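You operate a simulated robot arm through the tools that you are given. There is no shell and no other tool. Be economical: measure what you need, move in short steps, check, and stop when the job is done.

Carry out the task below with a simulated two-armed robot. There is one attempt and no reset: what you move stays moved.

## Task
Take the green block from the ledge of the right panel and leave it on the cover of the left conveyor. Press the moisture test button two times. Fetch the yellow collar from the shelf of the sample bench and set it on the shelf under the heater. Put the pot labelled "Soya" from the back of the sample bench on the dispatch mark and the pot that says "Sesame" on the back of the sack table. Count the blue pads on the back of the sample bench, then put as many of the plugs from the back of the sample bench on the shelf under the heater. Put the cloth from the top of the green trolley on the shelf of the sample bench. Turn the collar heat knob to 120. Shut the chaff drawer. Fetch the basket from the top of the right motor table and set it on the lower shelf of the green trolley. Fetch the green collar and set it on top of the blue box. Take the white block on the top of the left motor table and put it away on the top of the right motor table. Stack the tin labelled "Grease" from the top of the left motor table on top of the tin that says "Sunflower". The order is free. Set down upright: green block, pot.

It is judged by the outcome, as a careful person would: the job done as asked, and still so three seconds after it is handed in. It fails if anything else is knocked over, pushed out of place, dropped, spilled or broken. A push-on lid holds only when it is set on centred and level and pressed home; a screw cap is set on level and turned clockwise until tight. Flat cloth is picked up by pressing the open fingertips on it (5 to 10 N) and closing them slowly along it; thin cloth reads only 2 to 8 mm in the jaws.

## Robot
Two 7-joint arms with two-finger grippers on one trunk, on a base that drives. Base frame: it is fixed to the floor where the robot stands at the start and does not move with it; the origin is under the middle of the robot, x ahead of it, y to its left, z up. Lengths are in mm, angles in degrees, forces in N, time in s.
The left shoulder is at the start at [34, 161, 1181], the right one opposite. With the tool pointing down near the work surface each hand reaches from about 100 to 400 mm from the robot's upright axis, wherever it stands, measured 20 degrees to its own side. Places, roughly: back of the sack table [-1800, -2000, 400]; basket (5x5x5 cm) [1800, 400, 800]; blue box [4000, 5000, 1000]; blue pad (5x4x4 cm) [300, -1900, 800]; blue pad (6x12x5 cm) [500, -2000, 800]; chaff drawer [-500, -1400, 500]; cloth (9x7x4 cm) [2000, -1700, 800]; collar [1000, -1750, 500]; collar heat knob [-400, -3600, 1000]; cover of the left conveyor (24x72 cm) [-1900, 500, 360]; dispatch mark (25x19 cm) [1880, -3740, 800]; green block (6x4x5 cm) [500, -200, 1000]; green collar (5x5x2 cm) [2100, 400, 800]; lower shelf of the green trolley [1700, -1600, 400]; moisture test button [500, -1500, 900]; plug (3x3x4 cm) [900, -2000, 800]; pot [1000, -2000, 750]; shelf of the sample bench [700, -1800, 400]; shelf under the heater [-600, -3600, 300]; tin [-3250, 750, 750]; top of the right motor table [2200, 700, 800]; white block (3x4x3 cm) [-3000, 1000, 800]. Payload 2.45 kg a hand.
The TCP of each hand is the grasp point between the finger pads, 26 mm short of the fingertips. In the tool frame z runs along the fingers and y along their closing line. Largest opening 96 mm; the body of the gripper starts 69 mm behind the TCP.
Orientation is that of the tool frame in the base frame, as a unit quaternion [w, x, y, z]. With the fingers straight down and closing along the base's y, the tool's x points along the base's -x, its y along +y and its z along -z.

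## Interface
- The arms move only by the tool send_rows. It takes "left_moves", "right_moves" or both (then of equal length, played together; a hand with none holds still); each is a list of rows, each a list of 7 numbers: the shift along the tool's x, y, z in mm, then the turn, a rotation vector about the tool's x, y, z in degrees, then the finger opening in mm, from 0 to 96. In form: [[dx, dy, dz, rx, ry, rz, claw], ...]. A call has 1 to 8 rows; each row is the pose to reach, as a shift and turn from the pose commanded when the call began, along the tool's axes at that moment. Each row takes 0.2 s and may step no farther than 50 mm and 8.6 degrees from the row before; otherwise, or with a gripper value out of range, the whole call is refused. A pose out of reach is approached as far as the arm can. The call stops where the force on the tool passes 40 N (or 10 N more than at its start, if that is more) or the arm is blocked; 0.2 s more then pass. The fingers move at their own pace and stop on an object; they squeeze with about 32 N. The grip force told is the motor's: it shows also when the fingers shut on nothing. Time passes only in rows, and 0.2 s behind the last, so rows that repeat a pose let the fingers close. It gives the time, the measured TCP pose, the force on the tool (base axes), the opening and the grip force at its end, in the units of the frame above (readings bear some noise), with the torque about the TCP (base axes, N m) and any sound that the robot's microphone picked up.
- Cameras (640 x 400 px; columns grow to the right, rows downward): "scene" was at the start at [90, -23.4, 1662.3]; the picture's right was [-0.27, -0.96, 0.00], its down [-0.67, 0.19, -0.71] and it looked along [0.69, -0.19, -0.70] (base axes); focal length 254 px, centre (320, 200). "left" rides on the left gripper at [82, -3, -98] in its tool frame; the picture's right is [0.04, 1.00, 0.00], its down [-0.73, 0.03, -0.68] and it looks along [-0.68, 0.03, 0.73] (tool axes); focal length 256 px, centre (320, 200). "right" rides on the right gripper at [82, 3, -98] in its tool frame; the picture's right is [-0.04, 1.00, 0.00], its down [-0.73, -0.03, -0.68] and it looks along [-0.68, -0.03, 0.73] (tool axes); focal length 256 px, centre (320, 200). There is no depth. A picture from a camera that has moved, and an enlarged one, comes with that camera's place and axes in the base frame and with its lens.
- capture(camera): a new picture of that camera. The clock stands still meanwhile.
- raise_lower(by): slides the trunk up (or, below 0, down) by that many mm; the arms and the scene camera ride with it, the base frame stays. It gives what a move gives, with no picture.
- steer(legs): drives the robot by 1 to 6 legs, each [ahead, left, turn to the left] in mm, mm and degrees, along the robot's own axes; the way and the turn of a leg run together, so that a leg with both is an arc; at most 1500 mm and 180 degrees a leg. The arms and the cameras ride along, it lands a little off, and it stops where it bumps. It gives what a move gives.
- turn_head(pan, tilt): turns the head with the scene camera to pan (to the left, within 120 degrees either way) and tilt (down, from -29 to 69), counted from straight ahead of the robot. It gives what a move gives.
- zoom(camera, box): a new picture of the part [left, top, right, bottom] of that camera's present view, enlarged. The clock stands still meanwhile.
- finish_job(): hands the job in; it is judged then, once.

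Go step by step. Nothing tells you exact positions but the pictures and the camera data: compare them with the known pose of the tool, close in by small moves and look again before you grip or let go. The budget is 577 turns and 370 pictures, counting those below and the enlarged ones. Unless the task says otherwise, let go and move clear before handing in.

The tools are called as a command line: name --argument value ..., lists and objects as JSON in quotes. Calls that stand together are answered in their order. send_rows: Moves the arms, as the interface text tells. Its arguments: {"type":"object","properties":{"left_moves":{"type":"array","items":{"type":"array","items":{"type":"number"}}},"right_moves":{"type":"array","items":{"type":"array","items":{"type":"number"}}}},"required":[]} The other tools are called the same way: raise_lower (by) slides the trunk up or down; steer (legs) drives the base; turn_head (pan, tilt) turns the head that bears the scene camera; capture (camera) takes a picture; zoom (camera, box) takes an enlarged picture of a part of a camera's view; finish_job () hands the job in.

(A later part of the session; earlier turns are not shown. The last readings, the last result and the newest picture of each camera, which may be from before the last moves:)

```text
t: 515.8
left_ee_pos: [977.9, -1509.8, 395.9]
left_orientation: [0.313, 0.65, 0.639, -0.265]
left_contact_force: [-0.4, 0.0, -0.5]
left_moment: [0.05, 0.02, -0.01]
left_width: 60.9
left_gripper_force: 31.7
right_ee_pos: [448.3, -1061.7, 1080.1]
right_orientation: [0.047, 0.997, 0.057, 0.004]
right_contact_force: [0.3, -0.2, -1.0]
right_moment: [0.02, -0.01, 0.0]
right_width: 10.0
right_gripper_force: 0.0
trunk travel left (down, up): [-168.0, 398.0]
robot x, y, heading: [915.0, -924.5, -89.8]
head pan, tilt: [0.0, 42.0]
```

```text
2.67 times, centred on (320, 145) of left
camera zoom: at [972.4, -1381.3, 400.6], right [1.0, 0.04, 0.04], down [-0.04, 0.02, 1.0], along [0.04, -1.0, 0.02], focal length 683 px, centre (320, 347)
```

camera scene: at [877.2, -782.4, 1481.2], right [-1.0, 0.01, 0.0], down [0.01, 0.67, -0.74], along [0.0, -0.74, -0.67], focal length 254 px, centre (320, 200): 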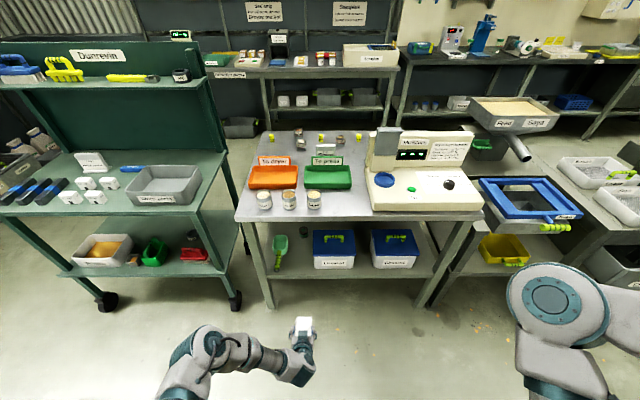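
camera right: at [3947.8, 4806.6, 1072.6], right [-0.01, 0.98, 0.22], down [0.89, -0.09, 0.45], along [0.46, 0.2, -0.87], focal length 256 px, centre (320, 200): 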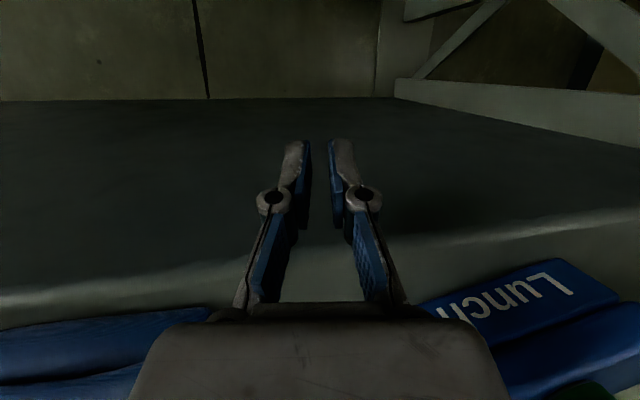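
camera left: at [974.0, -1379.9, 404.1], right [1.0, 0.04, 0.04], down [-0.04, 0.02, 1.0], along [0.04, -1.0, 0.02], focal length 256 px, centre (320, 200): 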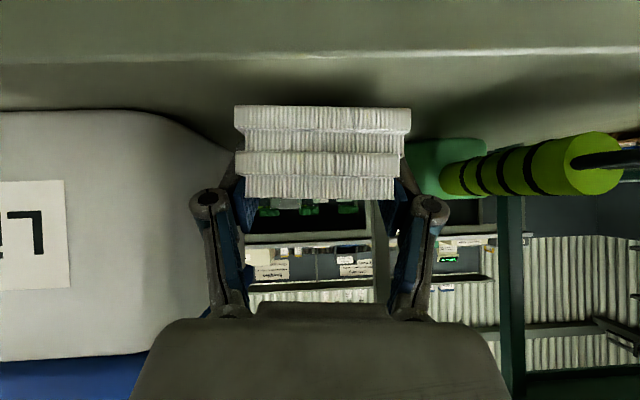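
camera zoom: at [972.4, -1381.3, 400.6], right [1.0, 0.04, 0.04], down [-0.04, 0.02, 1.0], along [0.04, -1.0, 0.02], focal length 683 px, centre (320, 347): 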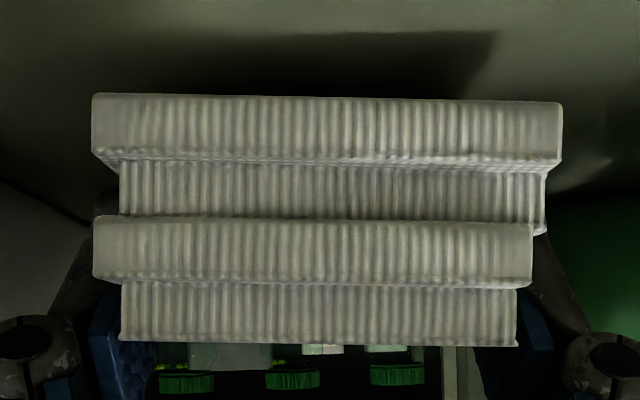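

raise_lower --by -10

raise_lower --by -6

zoom --camera "left" --box '[200, 70, 440, 220]'

```text
t: 516.4
left_ee_pos: [976.5, -1509.6, 387.4]
left_orientation: [0.312, 0.651, 0.639, -0.266]
left_contact_force: [0.3, 5.3, 15.5]
left_moment: [0.01, 0.43, -0.12]
left_width: 61.3
left_gripper_force: 32.1
right_ee_pos: [448.8, -1060.8, 1070.6]
right_orientation: [0.049, 0.997, 0.057, 0.005]
right_contact_force: [0.1, -0.4, 0.3]
right_moment: [-0.03, -0.06, 0.0]
right_width: 10.0
right_gripper_force: 0.1
trunk travel left (down, up): [-158.0, 408.0]
robot x, y, heading: [916.6, -925.7, -89.9]
head pan, tilt: [0.0, 42.0]
```

```text
t: 516.8
left_ee_pos: [976.2, -1510.8, 386.7]
left_orientation: [0.315, 0.648, 0.639, -0.268]
left_contact_force: [0.9, 7.9, 16.9]
left_moment: [0.42, 0.51, -0.32]
left_width: 61.3
left_gripper_force: 32.8
right_ee_pos: [450.2, -1059.1, 1068.9]
right_orientation: [0.048, 0.997, 0.056, 0.005]
right_contact_force: [0.4, -0.2, 0.3]
right_moment: [0.04, -0.01, 0.0]
right_width: 9.8
right_gripper_force: 0.0
trunk travel left (down, up): [-156.0, 411.0]
robot x, y, heading: [918.1, -927.4, -90.0]
head pan, tilt: [0.0, 42.0]
stopped: the force on the tool passed its limit at 47 N (the readings are from after the stop); the commanded pose is now the measured one
```

```text
2.67 times, centred on (320, 145) of left
camera zoom: at [971.6, -1382.3, 390.9], right [1.0, 0.04, 0.04], down [-0.04, 0.03, 1.0], along [0.04, -1.0, 0.03], focal length 683 px, centre (320, 347)
```

zoom: 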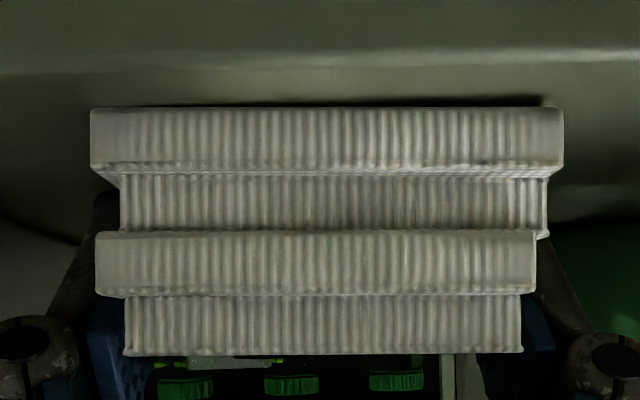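

It's on the shelf. Open, retract, and back off.

send_rows --left_moves '[[0, 0, -1, 0, 0, 0, 66], [0, 0, -2, 0, 0, 0, 70], [0, 0, -3, 0, 0, 0, 74], [0, 0, -20, 0, 0, 0, 74], [0, 0, -45, 0, 0, 0, 74], [0, 0, -70, 0, 0, 0, 74]]'

steer --legs '[[-150, 0, 0]]'

capture --camera "left"

```text
t: 518.1
left_ee_pos: [970.9, -1457.7, 431.4]
left_orientation: [0.315, 0.648, 0.64, -0.266]
left_contact_force: [-0.4, -0.4, -0.8]
left_moment: [-0.02, 0.01, 0.0]
left_width: 73.9
left_gripper_force: 0.0
right_ee_pos: [449.4, -1060.7, 1068.4]
right_orientation: [0.048, 0.997, 0.056, 0.005]
right_contact_force: [-0.3, 1.0, 0.1]
right_moment: [0.0, -0.01, 0.01]
right_width: 10.4
right_gripper_force: 0.1
trunk travel left (down, up): [-156.0, 411.0]
robot x, y, heading: [917.1, -928.7, -89.8]
head pan, tilt: [0.0, 42.0]
```

```text
t: 519.5
left_ee_pos: [972.9, -1308.2, 432.4]
left_orientation: [0.315, 0.648, 0.64, -0.266]
left_contact_force: [-0.2, -0.2, 0.4]
left_moment: [0.02, 0.0, -0.01]
left_width: 74.3
left_gripper_force: 0.2
right_ee_pos: [450.4, -910.5, 1068.0]
right_orientation: [0.049, 0.997, 0.057, 0.006]
right_contact_force: [-0.3, 0.1, 0.6]
right_moment: [0.0, 0.0, 0.0]
right_width: 10.2
right_gripper_force: 0.1
trunk travel left (down, up): [-156.0, 411.0]
robot x, y, heading: [917.0, -778.6, -90.1]
head pan, tilt: [0.0, 42.0]
```

```text
174 pictures are left
camera left: at [967.0, -1179.2, 437.3], right [1.0, 0.04, 0.04], down [-0.04, 0.02, 1.0], along [0.04, -1.0, 0.02], focal length 256 px, centre (320, 200)
```

left: 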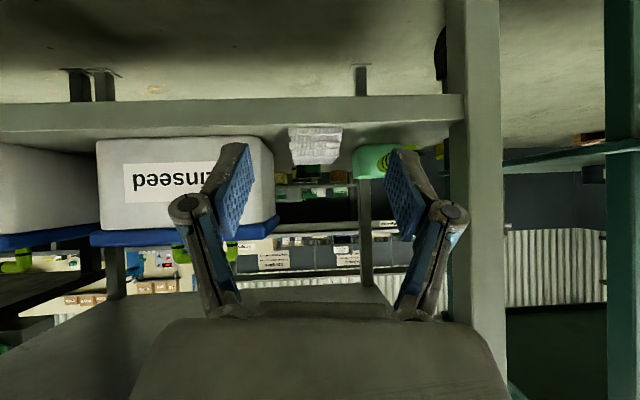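

The cloth is on the shelf. Now I'll look for the yellow collar there.

zoom --camera "left" --box '[270, 110, 462, 230]'

turn_head --pan 0 --tilt 30

zoom --camera "scene" --box '[240, 180, 440, 330]'

```text
3.33 times, centred on (366, 170) of left
camera zoom: at [967.0, -1179.2, 437.3], right [1.0, 0.04, 0.04], down [-0.04, 0.02, 1.0], along [0.04, -1.0, 0.02], focal length 853 px, centre (167, 300)
```

zoom: 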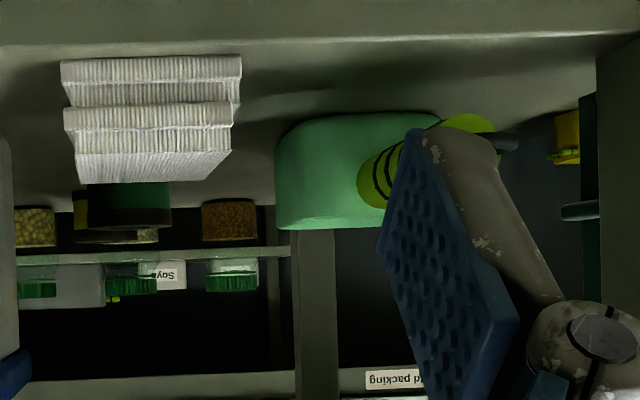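

```text
t: 520.3
left_ee_pos: [972.4, -1306.2, 433.7]
left_orientation: [0.316, 0.647, 0.64, -0.267]
left_contact_force: [0.0, 0.2, -0.1]
left_moment: [-0.02, 0.02, -0.01]
left_width: 73.8
left_gripper_force: 0.1
right_ee_pos: [451.0, -907.2, 1070.7]
right_orientation: [0.05, 0.997, 0.058, 0.004]
right_contact_force: [0.0, 0.7, 0.2]
right_moment: [-0.01, 0.0, 0.01]
right_width: 10.1
right_gripper_force: 0.1
trunk travel left (down, up): [-156.0, 411.0]
robot x, y, heading: [914.5, -776.0, -90.0]
head pan, tilt: [0.0, 30.0]
```

```text
2.67 times, centred on (340, 255) of scene
camera zoom: at [913.1, -1020.1, 1479.0], right [-1.0, 0.0, 0.0], down [0.0, 0.5, -0.86], along [0.0, -0.86, -0.5], focal length 677 px, centre (267, 53)
```

zoom: 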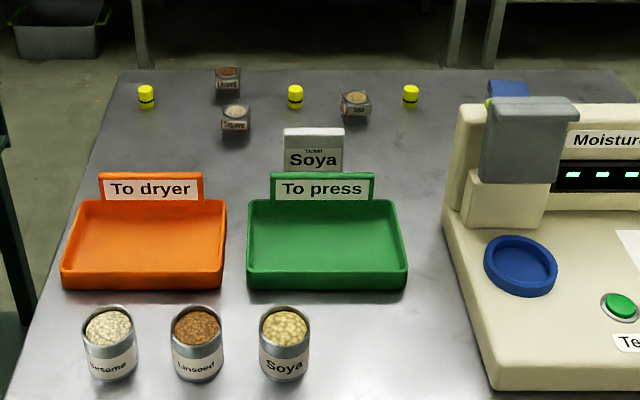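

I can't see the collar yet: it may be behind the cloth. I'll shift the hand camera for a better angle.

steer --legs '[[-40, 70, 0]]'

send_rows --left_moves '[[-30, 0, -25, 0, 5, 0, 74], [-60, 0, -50, 0, 10, 0, 74], [-90, 0, -75, 0, 12, 0, 74], [-100, 0, -85, 0, 12, 0, 74]]'

capture --camera "left"

```text
t: 521.3
left_ee_pos: [1019.3, -1267.3, 436.3]
left_orientation: [0.324, 0.651, 0.636, -0.259]
left_contact_force: [-2.2, 0.7, 0.0]
left_moment: [-0.01, -0.09, 0.09]
left_width: 74.0
left_gripper_force: 0.0
right_ee_pos: [480.5, -865.8, 1055.8]
right_orientation: [0.051, 0.997, 0.056, 0.02]
right_contact_force: [0.4, 1.1, -0.8]
right_moment: [-0.07, 0.05, 0.01]
right_width: 9.9
right_gripper_force: 0.1
trunk travel left (down, up): [-156.0, 411.0]
robot x, y, heading: [978.6, -737.8, -89.6]
head pan, tilt: [0.0, 30.0]
```

```text
t: 522.3
left_ee_pos: [1021.0, -1267.3, 565.3]
left_orientation: [0.248, 0.672, 0.669, -0.199]
left_contact_force: [-0.2, 0.9, -0.1]
left_moment: [0.0, -0.03, 0.01]
left_width: 74.0
left_gripper_force: 0.1
right_ee_pos: [506.9, -864.0, 1068.6]
right_orientation: [0.052, 0.997, 0.057, 0.007]
right_contact_force: [0.4, 0.0, -0.3]
right_moment: [-0.04, 0.05, -0.03]
right_width: 10.2
right_gripper_force: 0.0
trunk travel left (down, up): [-156.0, 411.0]
robot x, y, heading: [978.0, -741.1, -89.8]
head pan, tilt: [0.0, 30.0]
```

```text
171 pictures are left
camera left: at [1014.0, -1141.9, 596.3], right [1.0, 0.05, 0.04], down [-0.03, -0.18, 0.98], along [0.06, -0.98, -0.18], focal length 256 px, centre (320, 200)
```

left: 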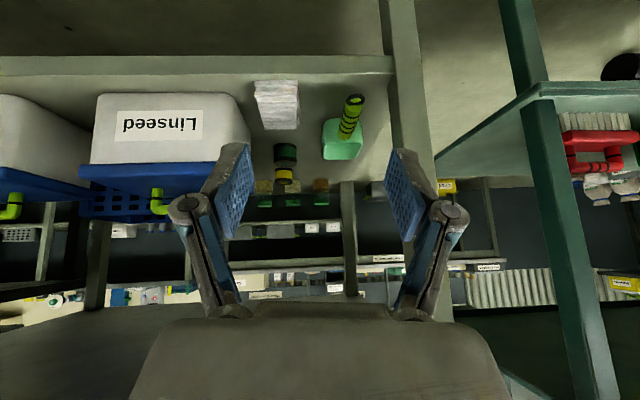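

zoom --camera "left" --box '[240, 70, 400, 220]'

```text
2.67 times, centred on (320, 145) of left
camera zoom: at [1014.0, -1141.9, 596.3], right [1.0, 0.05, 0.04], down [-0.03, -0.18, 0.98], along [0.06, -0.98, -0.18], focal length 683 px, centre (320, 347)
```

zoom: 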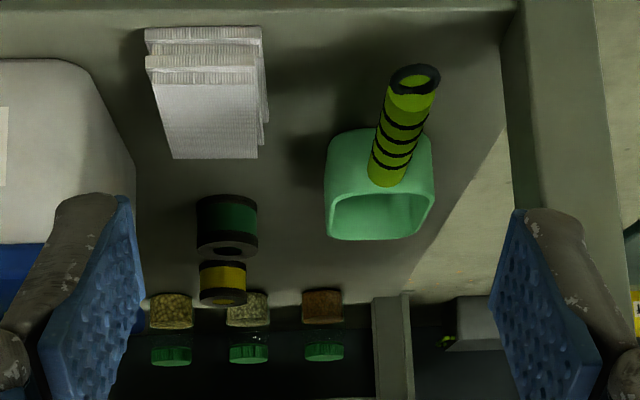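

I see it: a yellow-banded collar deep on the shelf at about [952, -1890], better reached from behind the bench. First I'll press the test button from here; it is near [540, -1499, 890]. Raising and straightening the hand.

raise_lower --by 190

send_rows --left_moves '[[-15, 0, -30, 0, 6, 0, 40], [-30, 0, -60, 0, 12, 0, 20], [-45, 0, -95, 0, 18, 0, 0], [-60, 0, -130, 0, 24, 0, 0], [-75, 0, -165, 0, 30, 0, 0], [-90, 0, -200, 0, 36, 0, 0], [-100, 0, -215, 0, 38, 0, 0]]'

steer --legs '[[0, -490, -0.2]]'

turn_head --pan 0 --tilt 45

capture --camera "scene"

```text
t: 524.4
left_ee_pos: [1030.3, -1266.6, 756.1]
left_orientation: [0.244, 0.671, 0.67, -0.202]
left_contact_force: [0.2, 0.3, 0.0]
left_moment: [0.03, 0.01, 0.0]
left_width: 74.1
left_gripper_force: 0.0
right_ee_pos: [521.7, -863.2, 1263.8]
right_orientation: [0.052, 0.997, 0.057, 0.002]
right_contact_force: [-0.5, -0.6, 0.8]
right_moment: [0.02, 0.0, 0.02]
right_width: 9.9
right_gripper_force: 0.1
trunk travel left (down, up): [-346.0, 221.0]
robot x, y, heading: [973.1, -737.9, -89.8]
head pan, tilt: [0.0, 30.0]
```

```text
t: 526.0
left_ee_pos: [1019.9, -1217.6, 988.9]
left_orientation: [0.011, 0.7, 0.714, 0.028]
left_contact_force: [0.4, -0.5, 0.7]
left_moment: [0.05, 0.04, 0.01]
left_width: 0.0
left_gripper_force: 28.2
right_ee_pos: [523.9, -862.9, 1265.5]
right_orientation: [0.051, 0.997, 0.058, 0.0]
right_contact_force: [-0.9, 0.6, 0.3]
right_moment: [0.06, -0.02, 0.01]
right_width: 9.9
right_gripper_force: 0.0
trunk travel left (down, up): [-346.0, 221.0]
robot x, y, heading: [982.8, -742.5, -89.9]
head pan, tilt: [0.0, 30.0]
```

```text
t: 528.9
left_ee_pos: [533.3, -1218.0, 988.3]
left_orientation: [0.01, 0.703, 0.711, 0.024]
left_contact_force: [-0.2, -0.2, 0.1]
left_moment: [0.0, 0.03, 0.01]
left_width: 0.0
left_gripper_force: 28.4
right_ee_pos: [42.9, -860.4, 1266.6]
right_orientation: [0.051, 0.997, 0.055, -0.002]
right_contact_force: [0.7, 0.7, -0.7]
right_moment: [0.0, -0.02, 0.0]
right_width: 10.1
right_gripper_force: 0.1
trunk travel left (down, up): [-346.0, 221.0]
robot x, y, heading: [494.7, -734.8, -90.4]
head pan, tilt: [0.0, 30.0]
```

```text
t: 529.7
left_ee_pos: [532.0, -1214.2, 989.1]
left_orientation: [0.013, 0.702, 0.712, 0.025]
left_contact_force: [1.3, 0.3, 0.0]
left_moment: [0.05, 0.1, 0.02]
left_width: 0.0
left_gripper_force: 28.7
right_ee_pos: [40.4, -857.3, 1266.6]
right_orientation: [0.053, 0.997, 0.054, 0.0]
right_contact_force: [0.0, -0.5, 1.0]
right_moment: [0.03, -0.02, 0.01]
right_width: 10.2
right_gripper_force: 0.0
trunk travel left (down, up): [-346.0, 221.0]
robot x, y, heading: [491.4, -741.8, -90.0]
head pan, tilt: [0.0, 45.0]
```

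```text
169 pictures are left
camera scene: at [502.7, -833.2, 1656.8], right [-1.0, 0.0, 0.01], down [0.0, 0.71, -0.7], along [-0.01, -0.7, -0.71], focal length 254 px, centre (320, 200)
```

scene: 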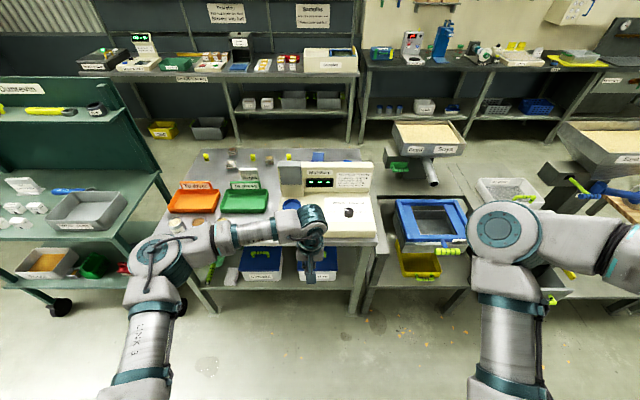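

zoom --camera "scene" --box '[180, 135, 400, 245]'

```text
2.91 times, centred on (290, 190) of scene
camera zoom: at [502.7, -833.2, 1656.8], right [-1.0, 0.0, 0.01], down [0.0, 0.71, -0.7], along [-0.01, -0.7, -0.71], focal length 739 px, centre (407, 229)
```

zoom: 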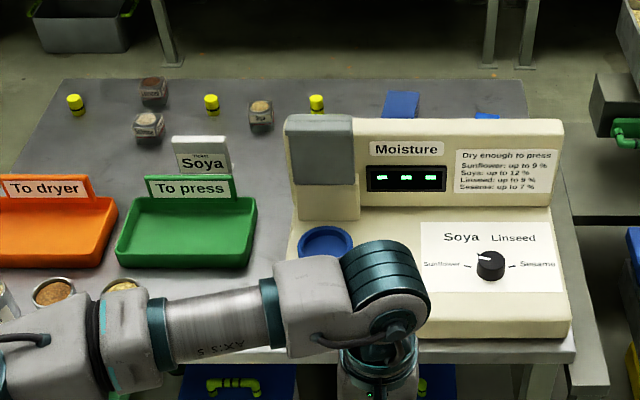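

I'll move the closed fingertips above the green test button.

steer --legs '[[270, 8, 0]]'

capture --camera "left"

```text
t: 531.6
left_ee_pos: [540.2, -1485.0, 990.7]
left_orientation: [0.013, 0.702, 0.711, 0.024]
left_contact_force: [-0.4, -0.5, 0.2]
left_moment: [0.0, 0.02, 0.01]
left_width: 0.0
left_gripper_force: 28.8
right_ee_pos: [49.9, -1126.3, 1268.4]
right_orientation: [0.053, 0.997, 0.054, 0.0]
right_contact_force: [0.1, -0.4, -0.5]
right_moment: [0.01, 0.03, -0.02]
right_width: 10.1
right_gripper_force: 0.2
trunk travel left (down, up): [-346.0, 221.0]
robot x, y, heading: [500.4, -1008.0, -90.0]
head pan, tilt: [0.0, 45.0]
```

```text
167 pictures are left
camera left: at [532.1, -1404.0, 1090.4], right [1.0, 0.05, 0.05], down [0.0, -0.74, 0.67], along [0.07, -0.67, -0.74], focal length 256 px, centre (320, 200)
```

left: 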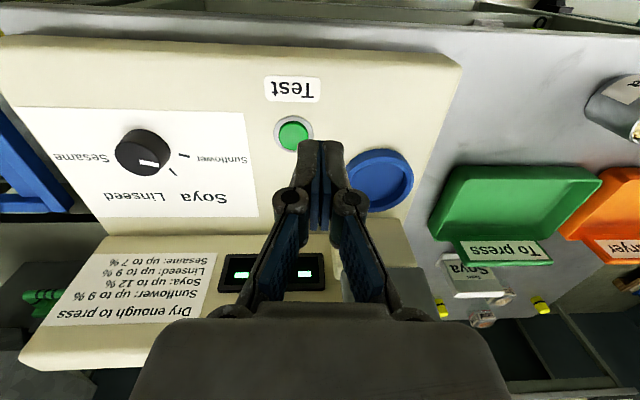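

The button is at about [523, -1525, 862]. I'll move over it and come closer.

send_rows --left_moves '[[-14, -6, 0, 0, 0, 0, 0], [-28, -12, 10, 0, 0, 0, 0], [-40, -18, 25, 0, 0, 0, 0], [-40, -20, 45, 0, 0, 0, 0], [-41, -22, 65, 0, 0, 0, 0], [-41, -22, 78, 0, 0, 0, 0], [-41, -22, 78, 0, 0, 0, 0]]'

capture --camera "left"

```text
t: 533.2
left_ee_pos: [516.5, -1525.1, 909.3]
left_orientation: [0.017, 0.703, 0.711, 0.026]
left_contact_force: [0.9, 0.3, 0.2]
left_moment: [0.03, 0.02, 0.03]
left_width: 0.0
left_gripper_force: 28.0
right_ee_pos: [40.1, -1124.5, 1262.6]
right_orientation: [0.054, 0.997, 0.056, 0.002]
right_contact_force: [0.2, 0.0, -0.2]
right_moment: [0.02, -0.01, -0.02]
right_width: 9.6
right_gripper_force: 0.0
trunk travel left (down, up): [-346.0, 221.0]
robot x, y, heading: [503.5, -1008.5, -90.2]
head pan, tilt: [0.0, 45.0]
```

```text
166 pictures are left
camera left: at [507.6, -1443.9, 1010.4], right [1.0, 0.05, 0.06], down [0.0, -0.74, 0.67], along [0.08, -0.67, -0.74], focal length 256 px, centre (320, 200)
```

left: 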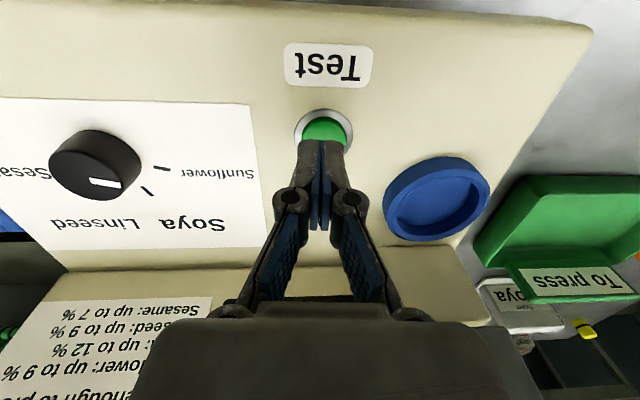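

send_rows --left_moves '[[3, 4, 5, 0, 0, 0, 0], [4, 5, 12, 0, 0, 0, 0], [4, 5, 18, 0, 0, 0, 0], [4, 5, 22, 0, 0, 0, 0], [4, 5, 26, 0, 0, 0, 0], [4, 5, 30, 0, 0, 0, 0]]'

capture --camera "left"

```text
t: 534.6
left_ee_pos: [513.2, -1518.8, 881.6]
left_orientation: [0.019, 0.703, 0.71, 0.028]
left_contact_force: [0.3, -0.2, 0.5]
left_moment: [0.0, -0.02, 0.01]
left_width: 0.0
left_gripper_force: 28.1
right_ee_pos: [28.3, -1122.7, 1259.2]
right_orientation: [0.054, 0.997, 0.054, 0.007]
right_contact_force: [1.0, -0.4, 0.1]
right_moment: [-0.01, 0.02, -0.01]
right_width: 9.9
right_gripper_force: 0.1
trunk travel left (down, up): [-346.0, 221.0]
robot x, y, heading: [501.1, -1008.3, -90.1]
head pan, tilt: [0.0, 45.0]
```

```text
165 pictures are left
camera left: at [503.2, -1437.5, 981.5], right [1.0, 0.05, 0.07], down [-0.01, -0.74, 0.67], along [0.08, -0.67, -0.74], focal length 256 px, centre (320, 200)
```

left: 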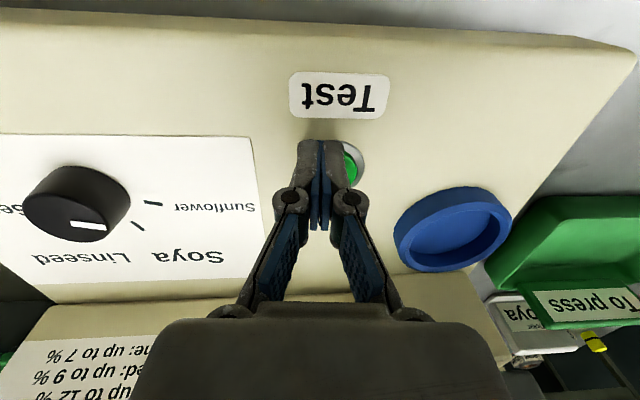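

send_rows --left_moves '[[0, 5, -10, 0, 0, 0, 0], [0, 10, -12, 0, 0, 0, 0], [0, 15, -12, 0, 0, 0, 0], [0, 15, -12, 0, 0, 0, 0]]'

capture --camera "left"

```text
t: 535.6
left_ee_pos: [527.6, -1518.9, 894.1]
left_orientation: [0.019, 0.703, 0.71, 0.03]
left_contact_force: [0.0, 0.2, -0.8]
left_moment: [-0.01, -0.03, -0.01]
left_width: 0.0
left_gripper_force: 28.8
right_ee_pos: [25.7, -1124.1, 1257.4]
right_orientation: [0.055, 0.997, 0.053, 0.009]
right_contact_force: [0.0, -1.1, 0.5]
right_moment: [0.02, -0.05, -0.03]
right_width: 10.2
right_gripper_force: 0.1
trunk travel left (down, up): [-346.0, 221.0]
robot x, y, heading: [499.8, -1006.2, -90.1]
head pan, tilt: [0.0, 45.0]
```

```text
164 pictures are left
camera left: at [516.5, -1438.0, 994.3], right [1.0, 0.05, 0.07], down [-0.01, -0.74, 0.67], along [0.09, -0.67, -0.74], focal length 256 px, centre (320, 200)
```

left: 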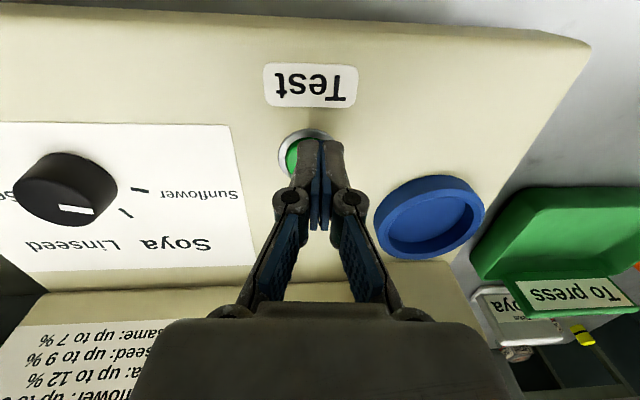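

send_rows --left_moves '[[-2, -4, 3, 0, 0, 0, 0], [-4.5, -8, 6, 0, 0, 0, 0], [-4.5, -8.5, 12, 0, 0, 0, 0], [-4.5, -9, 18, 0, 0, 0, 0], [-4.5, -9, 22, 0, 0, 0, 0]]'

capture --camera "left"

```text
t: 536.8
left_ee_pos: [523.6, -1524.6, 874.8]
left_orientation: [0.018, 0.704, 0.71, 0.023]
left_contact_force: [-10.4, -4.7, 23.1]
left_moment: [-0.27, 0.32, -0.03]
left_width: 6.0
left_gripper_force: 28.6
right_ee_pos: [34.1, -1124.3, 1262.2]
right_orientation: [0.055, 0.997, 0.054, 0.006]
right_contact_force: [0.4, 0.2, -0.5]
right_moment: [0.01, 0.03, 0.0]
right_width: 10.1
right_gripper_force: 0.0
trunk travel left (down, up): [-346.0, 221.0]
robot x, y, heading: [504.0, -1003.9, -90.4]
head pan, tilt: [0.0, 45.0]
heard: click
```

```text
163 pictures are left
camera left: at [513.6, -1442.2, 975.1], right [1.0, 0.05, 0.06], down [0.0, -0.74, 0.67], along [0.08, -0.67, -0.74], focal length 256 px, centre (320, 200)
```

left: 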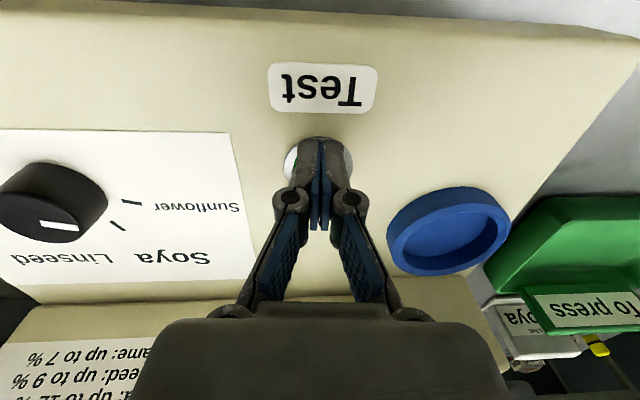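

One click. I'll release fully, then press once more.

send_rows --left_moves '[[0, 0, -8, 0, 0, 0, 0], [0, 0, -16, 0, 0, 0, 0], [0, 0, -24, 0, 0, 0, 0], [0, 0, -24, 0, 0, 0, 0]]'

capture --camera "left"

```text
t: 537.8
left_ee_pos: [523.1, -1522.7, 894.2]
left_orientation: [0.018, 0.703, 0.711, 0.029]
left_contact_force: [0.5, -0.3, -0.6]
left_moment: [0.05, 0.01, -0.03]
left_width: 0.0
left_gripper_force: 28.9
right_ee_pos: [33.3, -1125.5, 1260.3]
right_orientation: [0.055, 0.997, 0.055, 0.005]
right_contact_force: [0.7, 0.2, 0.0]
right_moment: [0.0, -0.05, 0.0]
right_width: 9.9
right_gripper_force: 0.0
trunk travel left (down, up): [-346.0, 221.0]
robot x, y, heading: [503.0, -1010.3, -90.2]
head pan, tilt: [0.0, 45.0]
```

```text
162 pictures are left
camera left: at [512.9, -1442.3, 995.3], right [1.0, 0.05, 0.07], down [-0.01, -0.74, 0.67], along [0.08, -0.67, -0.74], focal length 256 px, centre (320, 200)
```

left: 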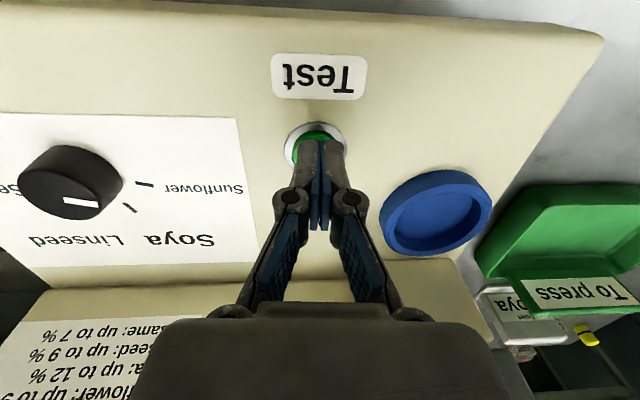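

send_rows --left_moves '[[0, -1, 8, 0, 0, 0, 0], [0, -1, 14, 0, 0, 0, 0], [0, -1, 19, 0, 0, 0, 0], [0, -1, 23, 0, 0, 0, 0]]'

send_rows --left_moves '[[0, 0, -10, 0, 0, 0, 0], [0, 0, -25, 0, 0, 0, 0], [0, 0, -50, 0, 0, 0, 0], [0, 0, -80, 0, 0, 0, 0], [0, 0, -110, 0, 0, 0, 0]]'

```text
t: 538.8
left_ee_pos: [523.0, -1522.4, 873.7]
left_orientation: [0.019, 0.703, 0.711, 0.026]
left_contact_force: [0.0, -2.8, 20.4]
left_moment: [-0.2, 0.05, -0.02]
left_width: 5.9
left_gripper_force: 28.3
right_ee_pos: [32.8, -1123.3, 1261.0]
right_orientation: [0.055, 0.997, 0.054, 0.006]
right_contact_force: [0.3, 0.9, 1.2]
right_moment: [0.01, 0.02, -0.02]
right_width: 10.2
right_gripper_force: 0.0
trunk travel left (down, up): [-346.0, 221.0]
robot x, y, heading: [501.2, -1004.8, -90.3]
head pan, tilt: [0.0, 45.0]
heard: click
```

```text
t: 540.0
left_ee_pos: [516.0, -1523.6, 983.5]
left_orientation: [0.017, 0.702, 0.711, 0.027]
left_contact_force: [0.6, -0.5, 0.1]
left_moment: [-0.03, -0.01, -0.02]
left_width: 0.0
left_gripper_force: 28.2
right_ee_pos: [32.0, -1123.3, 1260.4]
right_orientation: [0.055, 0.997, 0.054, 0.005]
right_contact_force: [0.2, 0.9, -0.1]
right_moment: [0.05, -0.01, -0.03]
right_width: 10.1
right_gripper_force: 0.0
trunk travel left (down, up): [-346.0, 221.0]
robot x, y, heading: [500.6, -1009.1, -90.1]
head pan, tilt: [0.0, 45.0]
```

Pressed twice. Next is the chaff drawer; I'll back off, move along, and look.

steer --legs '[[-350, 0, 0], [0, -950, 0]]'

capture --camera "scene"

```text
t: 546.7
left_ee_pos: [-403.0, -1180.7, 983.2]
left_orientation: [0.016, 0.699, 0.715, 0.026]
left_contact_force: [1.1, 0.5, 0.1]
left_moment: [0.03, 0.06, 0.01]
left_width: 0.1
left_gripper_force: 28.3
right_ee_pos: [-889.0, -784.2, 1264.8]
right_orientation: [0.053, 0.997, 0.059, 0.002]
right_contact_force: [0.5, -0.6, -0.1]
right_moment: [0.03, -0.03, -0.01]
right_width: 9.8
right_gripper_force: 0.1
trunk travel left (down, up): [-346.0, 221.0]
robot x, y, heading: [-428.6, -662.8, -89.4]
head pan, tilt: [0.0, 45.0]
```

```text
161 pictures are left
camera scene: at [-420.0, -758.5, 1656.7], right [-1.0, -0.01, 0.01], down [-0.01, 0.71, -0.7], along [0.0, -0.7, -0.71], focal length 254 px, centre (320, 200)
```

scene: 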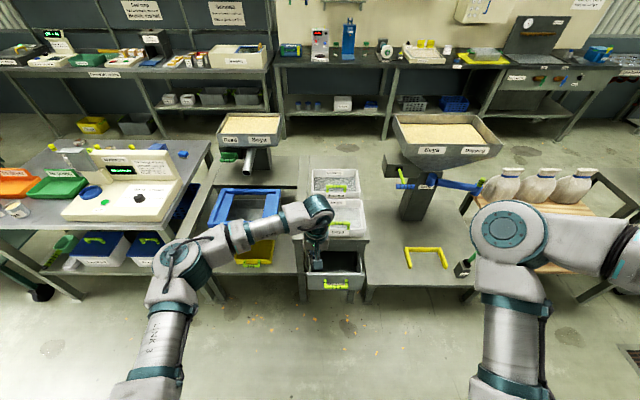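

zoom --camera "scene" --box '[270, 220, 410, 310]'

```text
4.44 times, centred on (340, 265) of scene
camera zoom: at [-420.0, -758.5, 1656.7], right [-1.0, -0.01, 0.01], down [-0.01, 0.71, -0.7], along [0.0, -0.7, -0.71], focal length 1129 px, centre (231, -89)
```

zoom: 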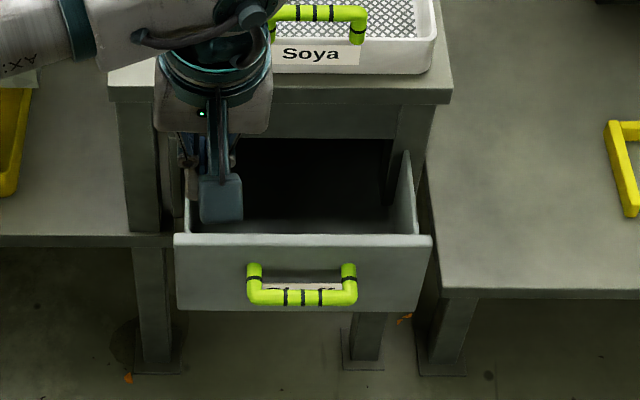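

The drawer's front stands out at roughly y=-1270, z 570–710, x=-485. I'll tilt the closed hand forward and bring it in front of the drawer above its handle.

send_rows --left_moves '[[6, -10, 36, 0, -6.5, 0, 0], [12, -20, 72, 0, -13, 0, 0], [20, -30, 108, 0, -19.5, 0, 0], [28, -40, 144, 0, -26, 0, 0], [36, -50, 180, 0, -32.5, 0, 0], [44, -60, 216, 0, -39, 0, 0], [50, -70, 252, 0, -45.5, 0, 0], [50, -82, 285, 0, -52, 0, 0]]'

capture --camera "left"

capture --camera "scene"

```text
t: 548.5
left_ee_pos: [-470.8, -1125.6, 695.0]
left_orientation: [0.33, 0.639, 0.634, -0.284]
left_contact_force: [0.3, -0.5, -0.3]
left_moment: [0.03, 0.0, -0.03]
left_width: 0.2
left_gripper_force: 28.3
right_ee_pos: [-891.6, -780.3, 1263.0]
right_orientation: [0.056, 0.997, 0.06, 0.003]
right_contact_force: [0.0, -0.9, -0.1]
right_moment: [0.03, 0.03, -0.03]
right_width: 10.0
right_gripper_force: 0.2
trunk travel left (down, up): [-346.0, 221.0]
robot x, y, heading: [-430.8, -664.6, -89.7]
head pan, tilt: [0.0, 45.0]
```

```text
159 pictures are left
camera left: at [-475.6, -997.2, 693.9], right [1.0, 0.05, 0.03], down [-0.03, 0.07, 1.0], along [0.04, -1.0, 0.08], focal length 256 px, centre (320, 200)
```

left: 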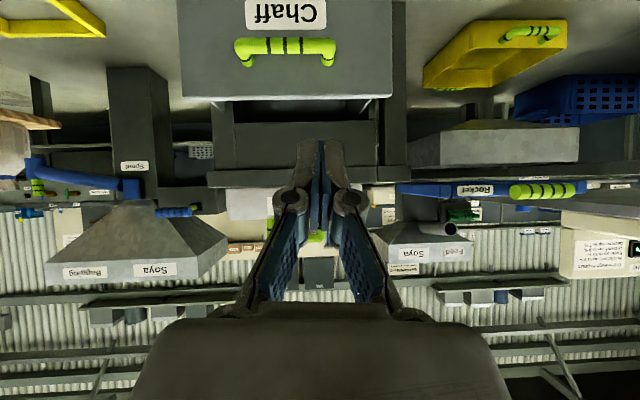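

```text
158 pictures are left
camera scene: at [-428.9, -757.8, 1656.8], right [-1.0, -0.01, 0.0], down [0.0, 0.71, -0.7], along [0.0, -0.7, -0.71], focal length 254 px, centre (320, 200)
```

scene: 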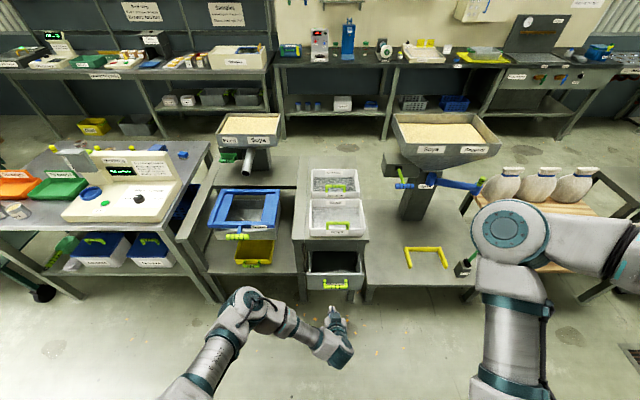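

From both views the drawer front is at y≈-1340, z 440–585, x≈-507. I'll lower 115 mm with the trunk, align, and drive forward to push above the handle.

raise_lower --by -115

steer --legs '[[150, -36, -0.3]]'

capture --camera "left"

```text
t: 550.0
left_ee_pos: [-475.0, -1125.0, 581.5]
left_orientation: [0.33, 0.64, 0.634, -0.283]
left_contact_force: [0.3, -0.1, 0.4]
left_moment: [-0.01, 0.03, -0.02]
left_width: 0.0
left_gripper_force: 28.2
right_ee_pos: [-898.4, -778.2, 1146.8]
right_orientation: [0.056, 0.997, 0.059, 0.005]
right_contact_force: [0.1, 0.8, 0.1]
right_moment: [-0.01, -0.02, -0.01]
right_width: 9.9
right_gripper_force: 0.1
trunk travel left (down, up): [-231.0, 336.0]
robot x, y, heading: [-428.5, -664.4, -89.9]
head pan, tilt: [0.0, 45.0]
```

```text
t: 551.4
left_ee_pos: [-507.8, -1273.1, 580.2]
left_orientation: [0.328, 0.641, 0.633, -0.284]
left_contact_force: [0.4, 0.1, 0.0]
left_moment: [-0.01, 0.04, -0.02]
left_width: 0.0
left_gripper_force: 27.8
right_ee_pos: [-928.0, -925.9, 1148.2]
right_orientation: [0.056, 0.997, 0.057, 0.003]
right_contact_force: [0.4, 1.2, -0.5]
right_moment: [0.0, 0.0, 0.05]
right_width: 10.2
right_gripper_force: 0.0
trunk travel left (down, up): [-231.0, 336.0]
robot x, y, heading: [-461.7, -810.4, -90.2]
head pan, tilt: [0.0, 45.0]
```

```text
157 pictures are left
camera left: at [-513.2, -1144.4, 578.7], right [1.0, 0.04, 0.03], down [-0.03, 0.07, 1.0], along [0.04, -1.0, 0.07], focal length 256 px, centre (320, 200)
```

left: 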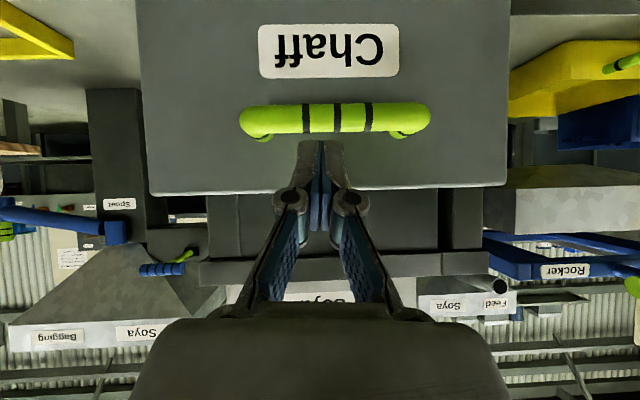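

Aligned between the handle and the drawer's top edge. Pushing by driving forward.

steer --legs '[[80, 0, 0]]'

steer --legs '[[50, 0, 0]]'

capture --camera "scene"

```text
t: 552.4
left_ee_pos: [-515.5, -1352.8, 580.3]
left_orientation: [0.331, 0.643, 0.631, -0.282]
left_contact_force: [-0.5, -0.3, -0.9]
left_moment: [0.0, -0.01, 0.03]
left_width: 0.1
left_gripper_force: 28.9
right_ee_pos: [-939.6, -1004.8, 1144.1]
right_orientation: [0.057, 0.997, 0.056, 0.008]
right_contact_force: [-0.6, -0.6, -0.9]
right_moment: [-0.01, -0.02, -0.02]
right_width: 10.0
right_gripper_force: 0.2
trunk travel left (down, up): [-231.0, 336.0]
robot x, y, heading: [-463.8, -894.0, -90.1]
head pan, tilt: [0.0, 45.0]
```

```text
t: 553.4
left_ee_pos: [-516.8, -1402.8, 582.6]
left_orientation: [0.331, 0.642, 0.631, -0.283]
left_contact_force: [-0.9, 0.2, 0.2]
left_moment: [0.02, -0.05, 0.02]
left_width: 0.0
left_gripper_force: 28.5
right_ee_pos: [-937.5, -1050.2, 1146.6]
right_orientation: [0.057, 0.997, 0.057, 0.008]
right_contact_force: [0.4, -0.3, -0.6]
right_moment: [0.02, 0.02, -0.03]
right_width: 9.9
right_gripper_force: 0.2
trunk travel left (down, up): [-231.0, 336.0]
robot x, y, heading: [-465.6, -942.5, -90.0]
head pan, tilt: [0.0, 45.0]
```

```text
156 pictures are left
camera scene: at [-476.4, -1101.9, 1539.6], right [-1.0, 0.0, -0.01], down [0.01, 0.71, -0.7], along [0.0, -0.7, -0.71], focal length 254 px, centre (320, 200)
```

scene: 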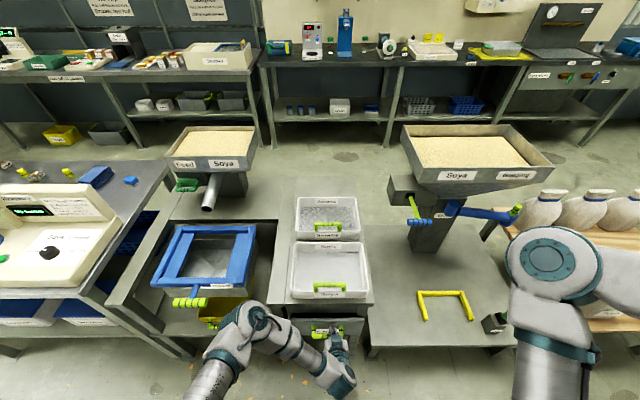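

It slides easily. A bit further until it's home.

steer --legs '[[30, 0, 0]]'

steer --legs '[[25, 0, 0]]'

capture --camera "left"

```text
t: 554.3
left_ee_pos: [-513.8, -1417.8, 584.3]
left_orientation: [0.325, 0.644, 0.631, -0.286]
left_contact_force: [-0.4, -0.4, 0.5]
left_moment: [-0.04, -0.04, -0.01]
left_width: 0.0
left_gripper_force: 28.2
right_ee_pos: [-931.6, -1071.2, 1149.9]
right_orientation: [0.06, 0.997, 0.057, 0.004]
right_contact_force: [0.1, -0.5, 0.5]
right_moment: [-0.01, 0.01, -0.01]
right_width: 9.8
right_gripper_force: 0.0
trunk travel left (down, up): [-231.0, 336.0]
robot x, y, heading: [-462.9, -966.4, -90.1]
head pan, tilt: [0.0, 45.0]
stopped in leg 1: the force on the tool passed its limit at 62 N (the readings are from after the stop); the commanded pose is now the measured one
```

```text
t: 555.1
left_ee_pos: [-512.3, -1419.8, 583.6]
left_orientation: [0.322, 0.646, 0.632, -0.282]
left_contact_force: [-0.9, 0.5, -0.9]
left_moment: [-0.03, -0.01, 0.01]
left_width: 0.4
left_gripper_force: 28.5
right_ee_pos: [-929.3, -1076.7, 1152.3]
right_orientation: [0.064, 0.996, 0.057, 0.002]
right_contact_force: [0.2, 0.6, 1.0]
right_moment: [-0.02, 0.0, -0.01]
right_width: 10.0
right_gripper_force: 0.0
trunk travel left (down, up): [-231.0, 336.0]
robot x, y, heading: [-468.2, -980.1, -90.2]
head pan, tilt: [0.0, 45.0]
stopped in leg 1: the force on the tool passed its limit at 57 N (the readings are from after the stop); the commanded pose is now the measured one
```

```text
155 pictures are left
camera left: at [-516.3, -1290.5, 583.6], right [1.0, 0.03, 0.03], down [-0.03, 0.06, 1.0], along [0.03, -1.0, 0.06], focal length 256 px, centre (320, 200)
```

left: 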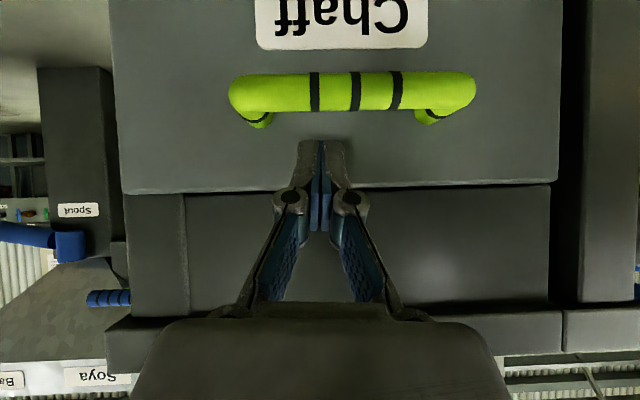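

The drawer is home. I'll back off, restore the hand, and go round the trolley to the aisle behind the sample bench.

steer --legs '[[-300, 0, 0]]'

raise_lower --by 115

send_rows --left_moves '[[-25, 0, -30, 0, 7, 0, 0], [-50, 0, -60, 0, 14, 0, 0], [-75, 0, -90, 0, 21, 0, 0], [-100, 0, -120, 0, 28, 0, 20], [-125, 0, -150, 0, 35, 0, 40], [-150, 0, -175, 0, 42, 0, 40], [-175, 0, -200, 0, 50, 0, 40]]'

turn_head --pan 0 --tilt 40

capture --camera "scene"

```text
t: 557.1
left_ee_pos: [-511.0, -1117.7, 584.8]
left_orientation: [0.322, 0.646, 0.632, -0.283]
left_contact_force: [-0.6, -0.2, 0.4]
left_moment: [0.0, 0.01, -0.04]
left_width: 0.1
left_gripper_force: 28.6
right_ee_pos: [-925.0, -774.1, 1153.0]
right_orientation: [0.064, 0.996, 0.056, 0.0]
right_contact_force: [0.4, 0.4, 0.5]
right_moment: [-0.03, 0.02, 0.06]
right_width: 9.8
right_gripper_force: 0.1
trunk travel left (down, up): [-231.0, 336.0]
robot x, y, heading: [-463.0, -680.1, -90.3]
head pan, tilt: [0.0, 45.0]
```

```text
t: 558.6
left_ee_pos: [-512.2, -1117.4, 699.7]
left_orientation: [0.322, 0.646, 0.631, -0.284]
left_contact_force: [-0.1, 0.2, 0.4]
left_moment: [0.02, 0.02, 0.0]
left_width: 0.0
left_gripper_force: 28.5
right_ee_pos: [-925.1, -771.5, 1267.9]
right_orientation: [0.066, 0.996, 0.056, 0.001]
right_contact_force: [1.3, -0.1, 0.2]
right_moment: [0.01, -0.04, -0.01]
right_width: 10.1
right_gripper_force: 0.1
trunk travel left (down, up): [-346.0, 221.0]
robot x, y, heading: [-468.2, -680.9, -89.9]
head pan, tilt: [0.0, 45.0]
```

```text
t: 560.2
left_ee_pos: [-525.1, -1073.5, 962.4]
left_orientation: [0.024, 0.705, 0.709, 0.016]
left_contact_force: [0.4, -0.2, 0.4]
left_moment: [0.04, 0.05, 0.02]
left_width: 40.0
left_gripper_force: 0.1
right_ee_pos: [-925.3, -772.1, 1267.2]
right_orientation: [0.066, 0.996, 0.056, 0.002]
right_contact_force: [-0.1, 0.3, -0.3]
right_moment: [0.0, 0.0, 0.02]
right_width: 9.8
right_gripper_force: 0.1
trunk travel left (down, up): [-346.0, 221.0]
robot x, y, heading: [-466.2, -682.1, -90.0]
head pan, tilt: [0.0, 45.0]
```

```text
t: 560.9
left_ee_pos: [-525.9, -1072.9, 961.8]
left_orientation: [0.025, 0.705, 0.708, 0.015]
left_contact_force: [-0.3, -0.5, 0.3]
left_moment: [0.02, 0.0, -0.01]
left_width: 40.2
left_gripper_force: 0.1
right_ee_pos: [-925.5, -771.8, 1268.7]
right_orientation: [0.065, 0.996, 0.056, 0.002]
right_contact_force: [0.6, 0.5, 0.1]
right_moment: [0.04, 0.0, 0.03]
right_width: 9.8
right_gripper_force: 0.1
trunk travel left (down, up): [-346.0, 221.0]
robot x, y, heading: [-462.8, -675.0, -90.1]
head pan, tilt: [0.0, 40.0]
```

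```text
154 pictures are left
camera scene: at [-470.9, -777.8, 1664.0], right [-1.0, 0.0, 0.0], down [0.0, 0.65, -0.76], along [0.0, -0.76, -0.65], focal length 254 px, centre (320, 200)
```

scene: 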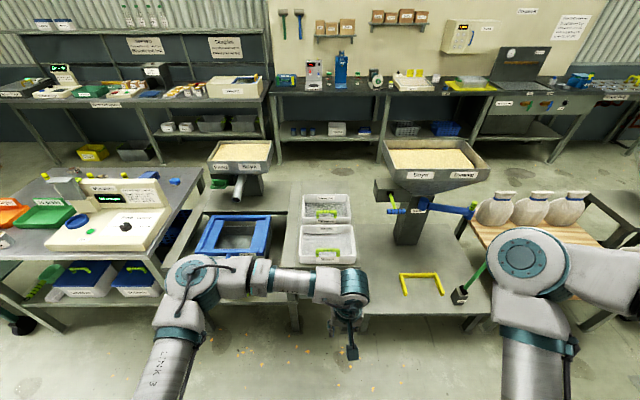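

The row of benches is passable only around its ends. I'll drive along it to the right end, past the trolley, then turn.

steer --legs '[[0, 1500, 0], [0, 1500, 0], [0, 200, 0], [0, 0, 90], [0, 0, 90]]'

turn_head --pan 120 --tilt 30

capture --camera "scene"

```text
t: 584.3
left_ee_pos: [2797.6, -222.4, 963.0]
left_orientation: [0.014, 0.722, -0.692, -0.023]
left_contact_force: [-0.9, 0.0, -0.1]
left_moment: [0.0, 0.03, -0.02]
left_width: 40.0
left_gripper_force: 0.0
right_ee_pos: [3207.4, -507.9, 1269.9]
right_orientation: [0.001, -0.075, 0.995, 0.065]
right_contact_force: [0.6, 0.7, 0.3]
right_moment: [-0.03, 0.01, -0.02]
right_width: 9.7
right_gripper_force: 0.0
trunk travel left (down, up): [-346.0, 221.0]
robot x, y, heading: [2755.3, -619.5, 91.8]
head pan, tilt: [0.0, 40.0]
```

```text
t: 586.3
left_ee_pos: [2847.7, -223.2, 960.0]
left_orientation: [0.029, 0.72, -0.692, -0.038]
left_contact_force: [0.2, -1.2, -0.2]
left_moment: [0.07, 0.0, -0.01]
left_width: 40.0
left_gripper_force: 0.0
right_ee_pos: [3269.7, -509.3, 1249.8]
right_orientation: [-0.023, -0.074, 0.995, 0.068]
right_contact_force: [-1.6, -0.6, -0.4]
right_moment: [0.08, -0.08, -0.01]
right_width: 10.0
right_gripper_force: 0.2
trunk travel left (down, up): [-346.0, 221.0]
robot x, y, heading: [2763.9, -616.4, 92.1]
head pan, tilt: [120.0, 30.0]
```

```text
153 pictures are left
camera scene: at [2726.7, -651.2, 1681.2], right [-0.53, 0.85, 0.01], down [0.4, 0.26, -0.88], along [-0.75, -0.46, -0.48], focal length 254 px, centre (320, 200)
```

scene: 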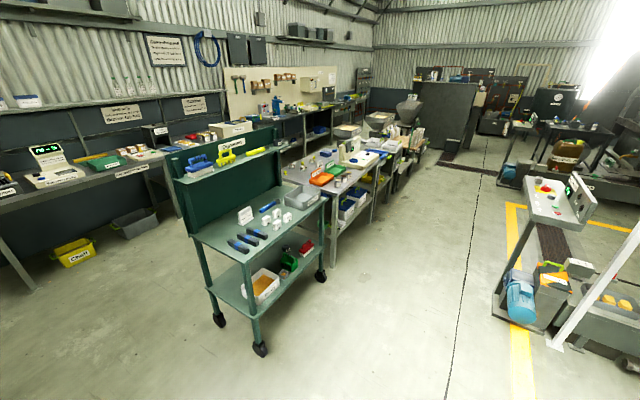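

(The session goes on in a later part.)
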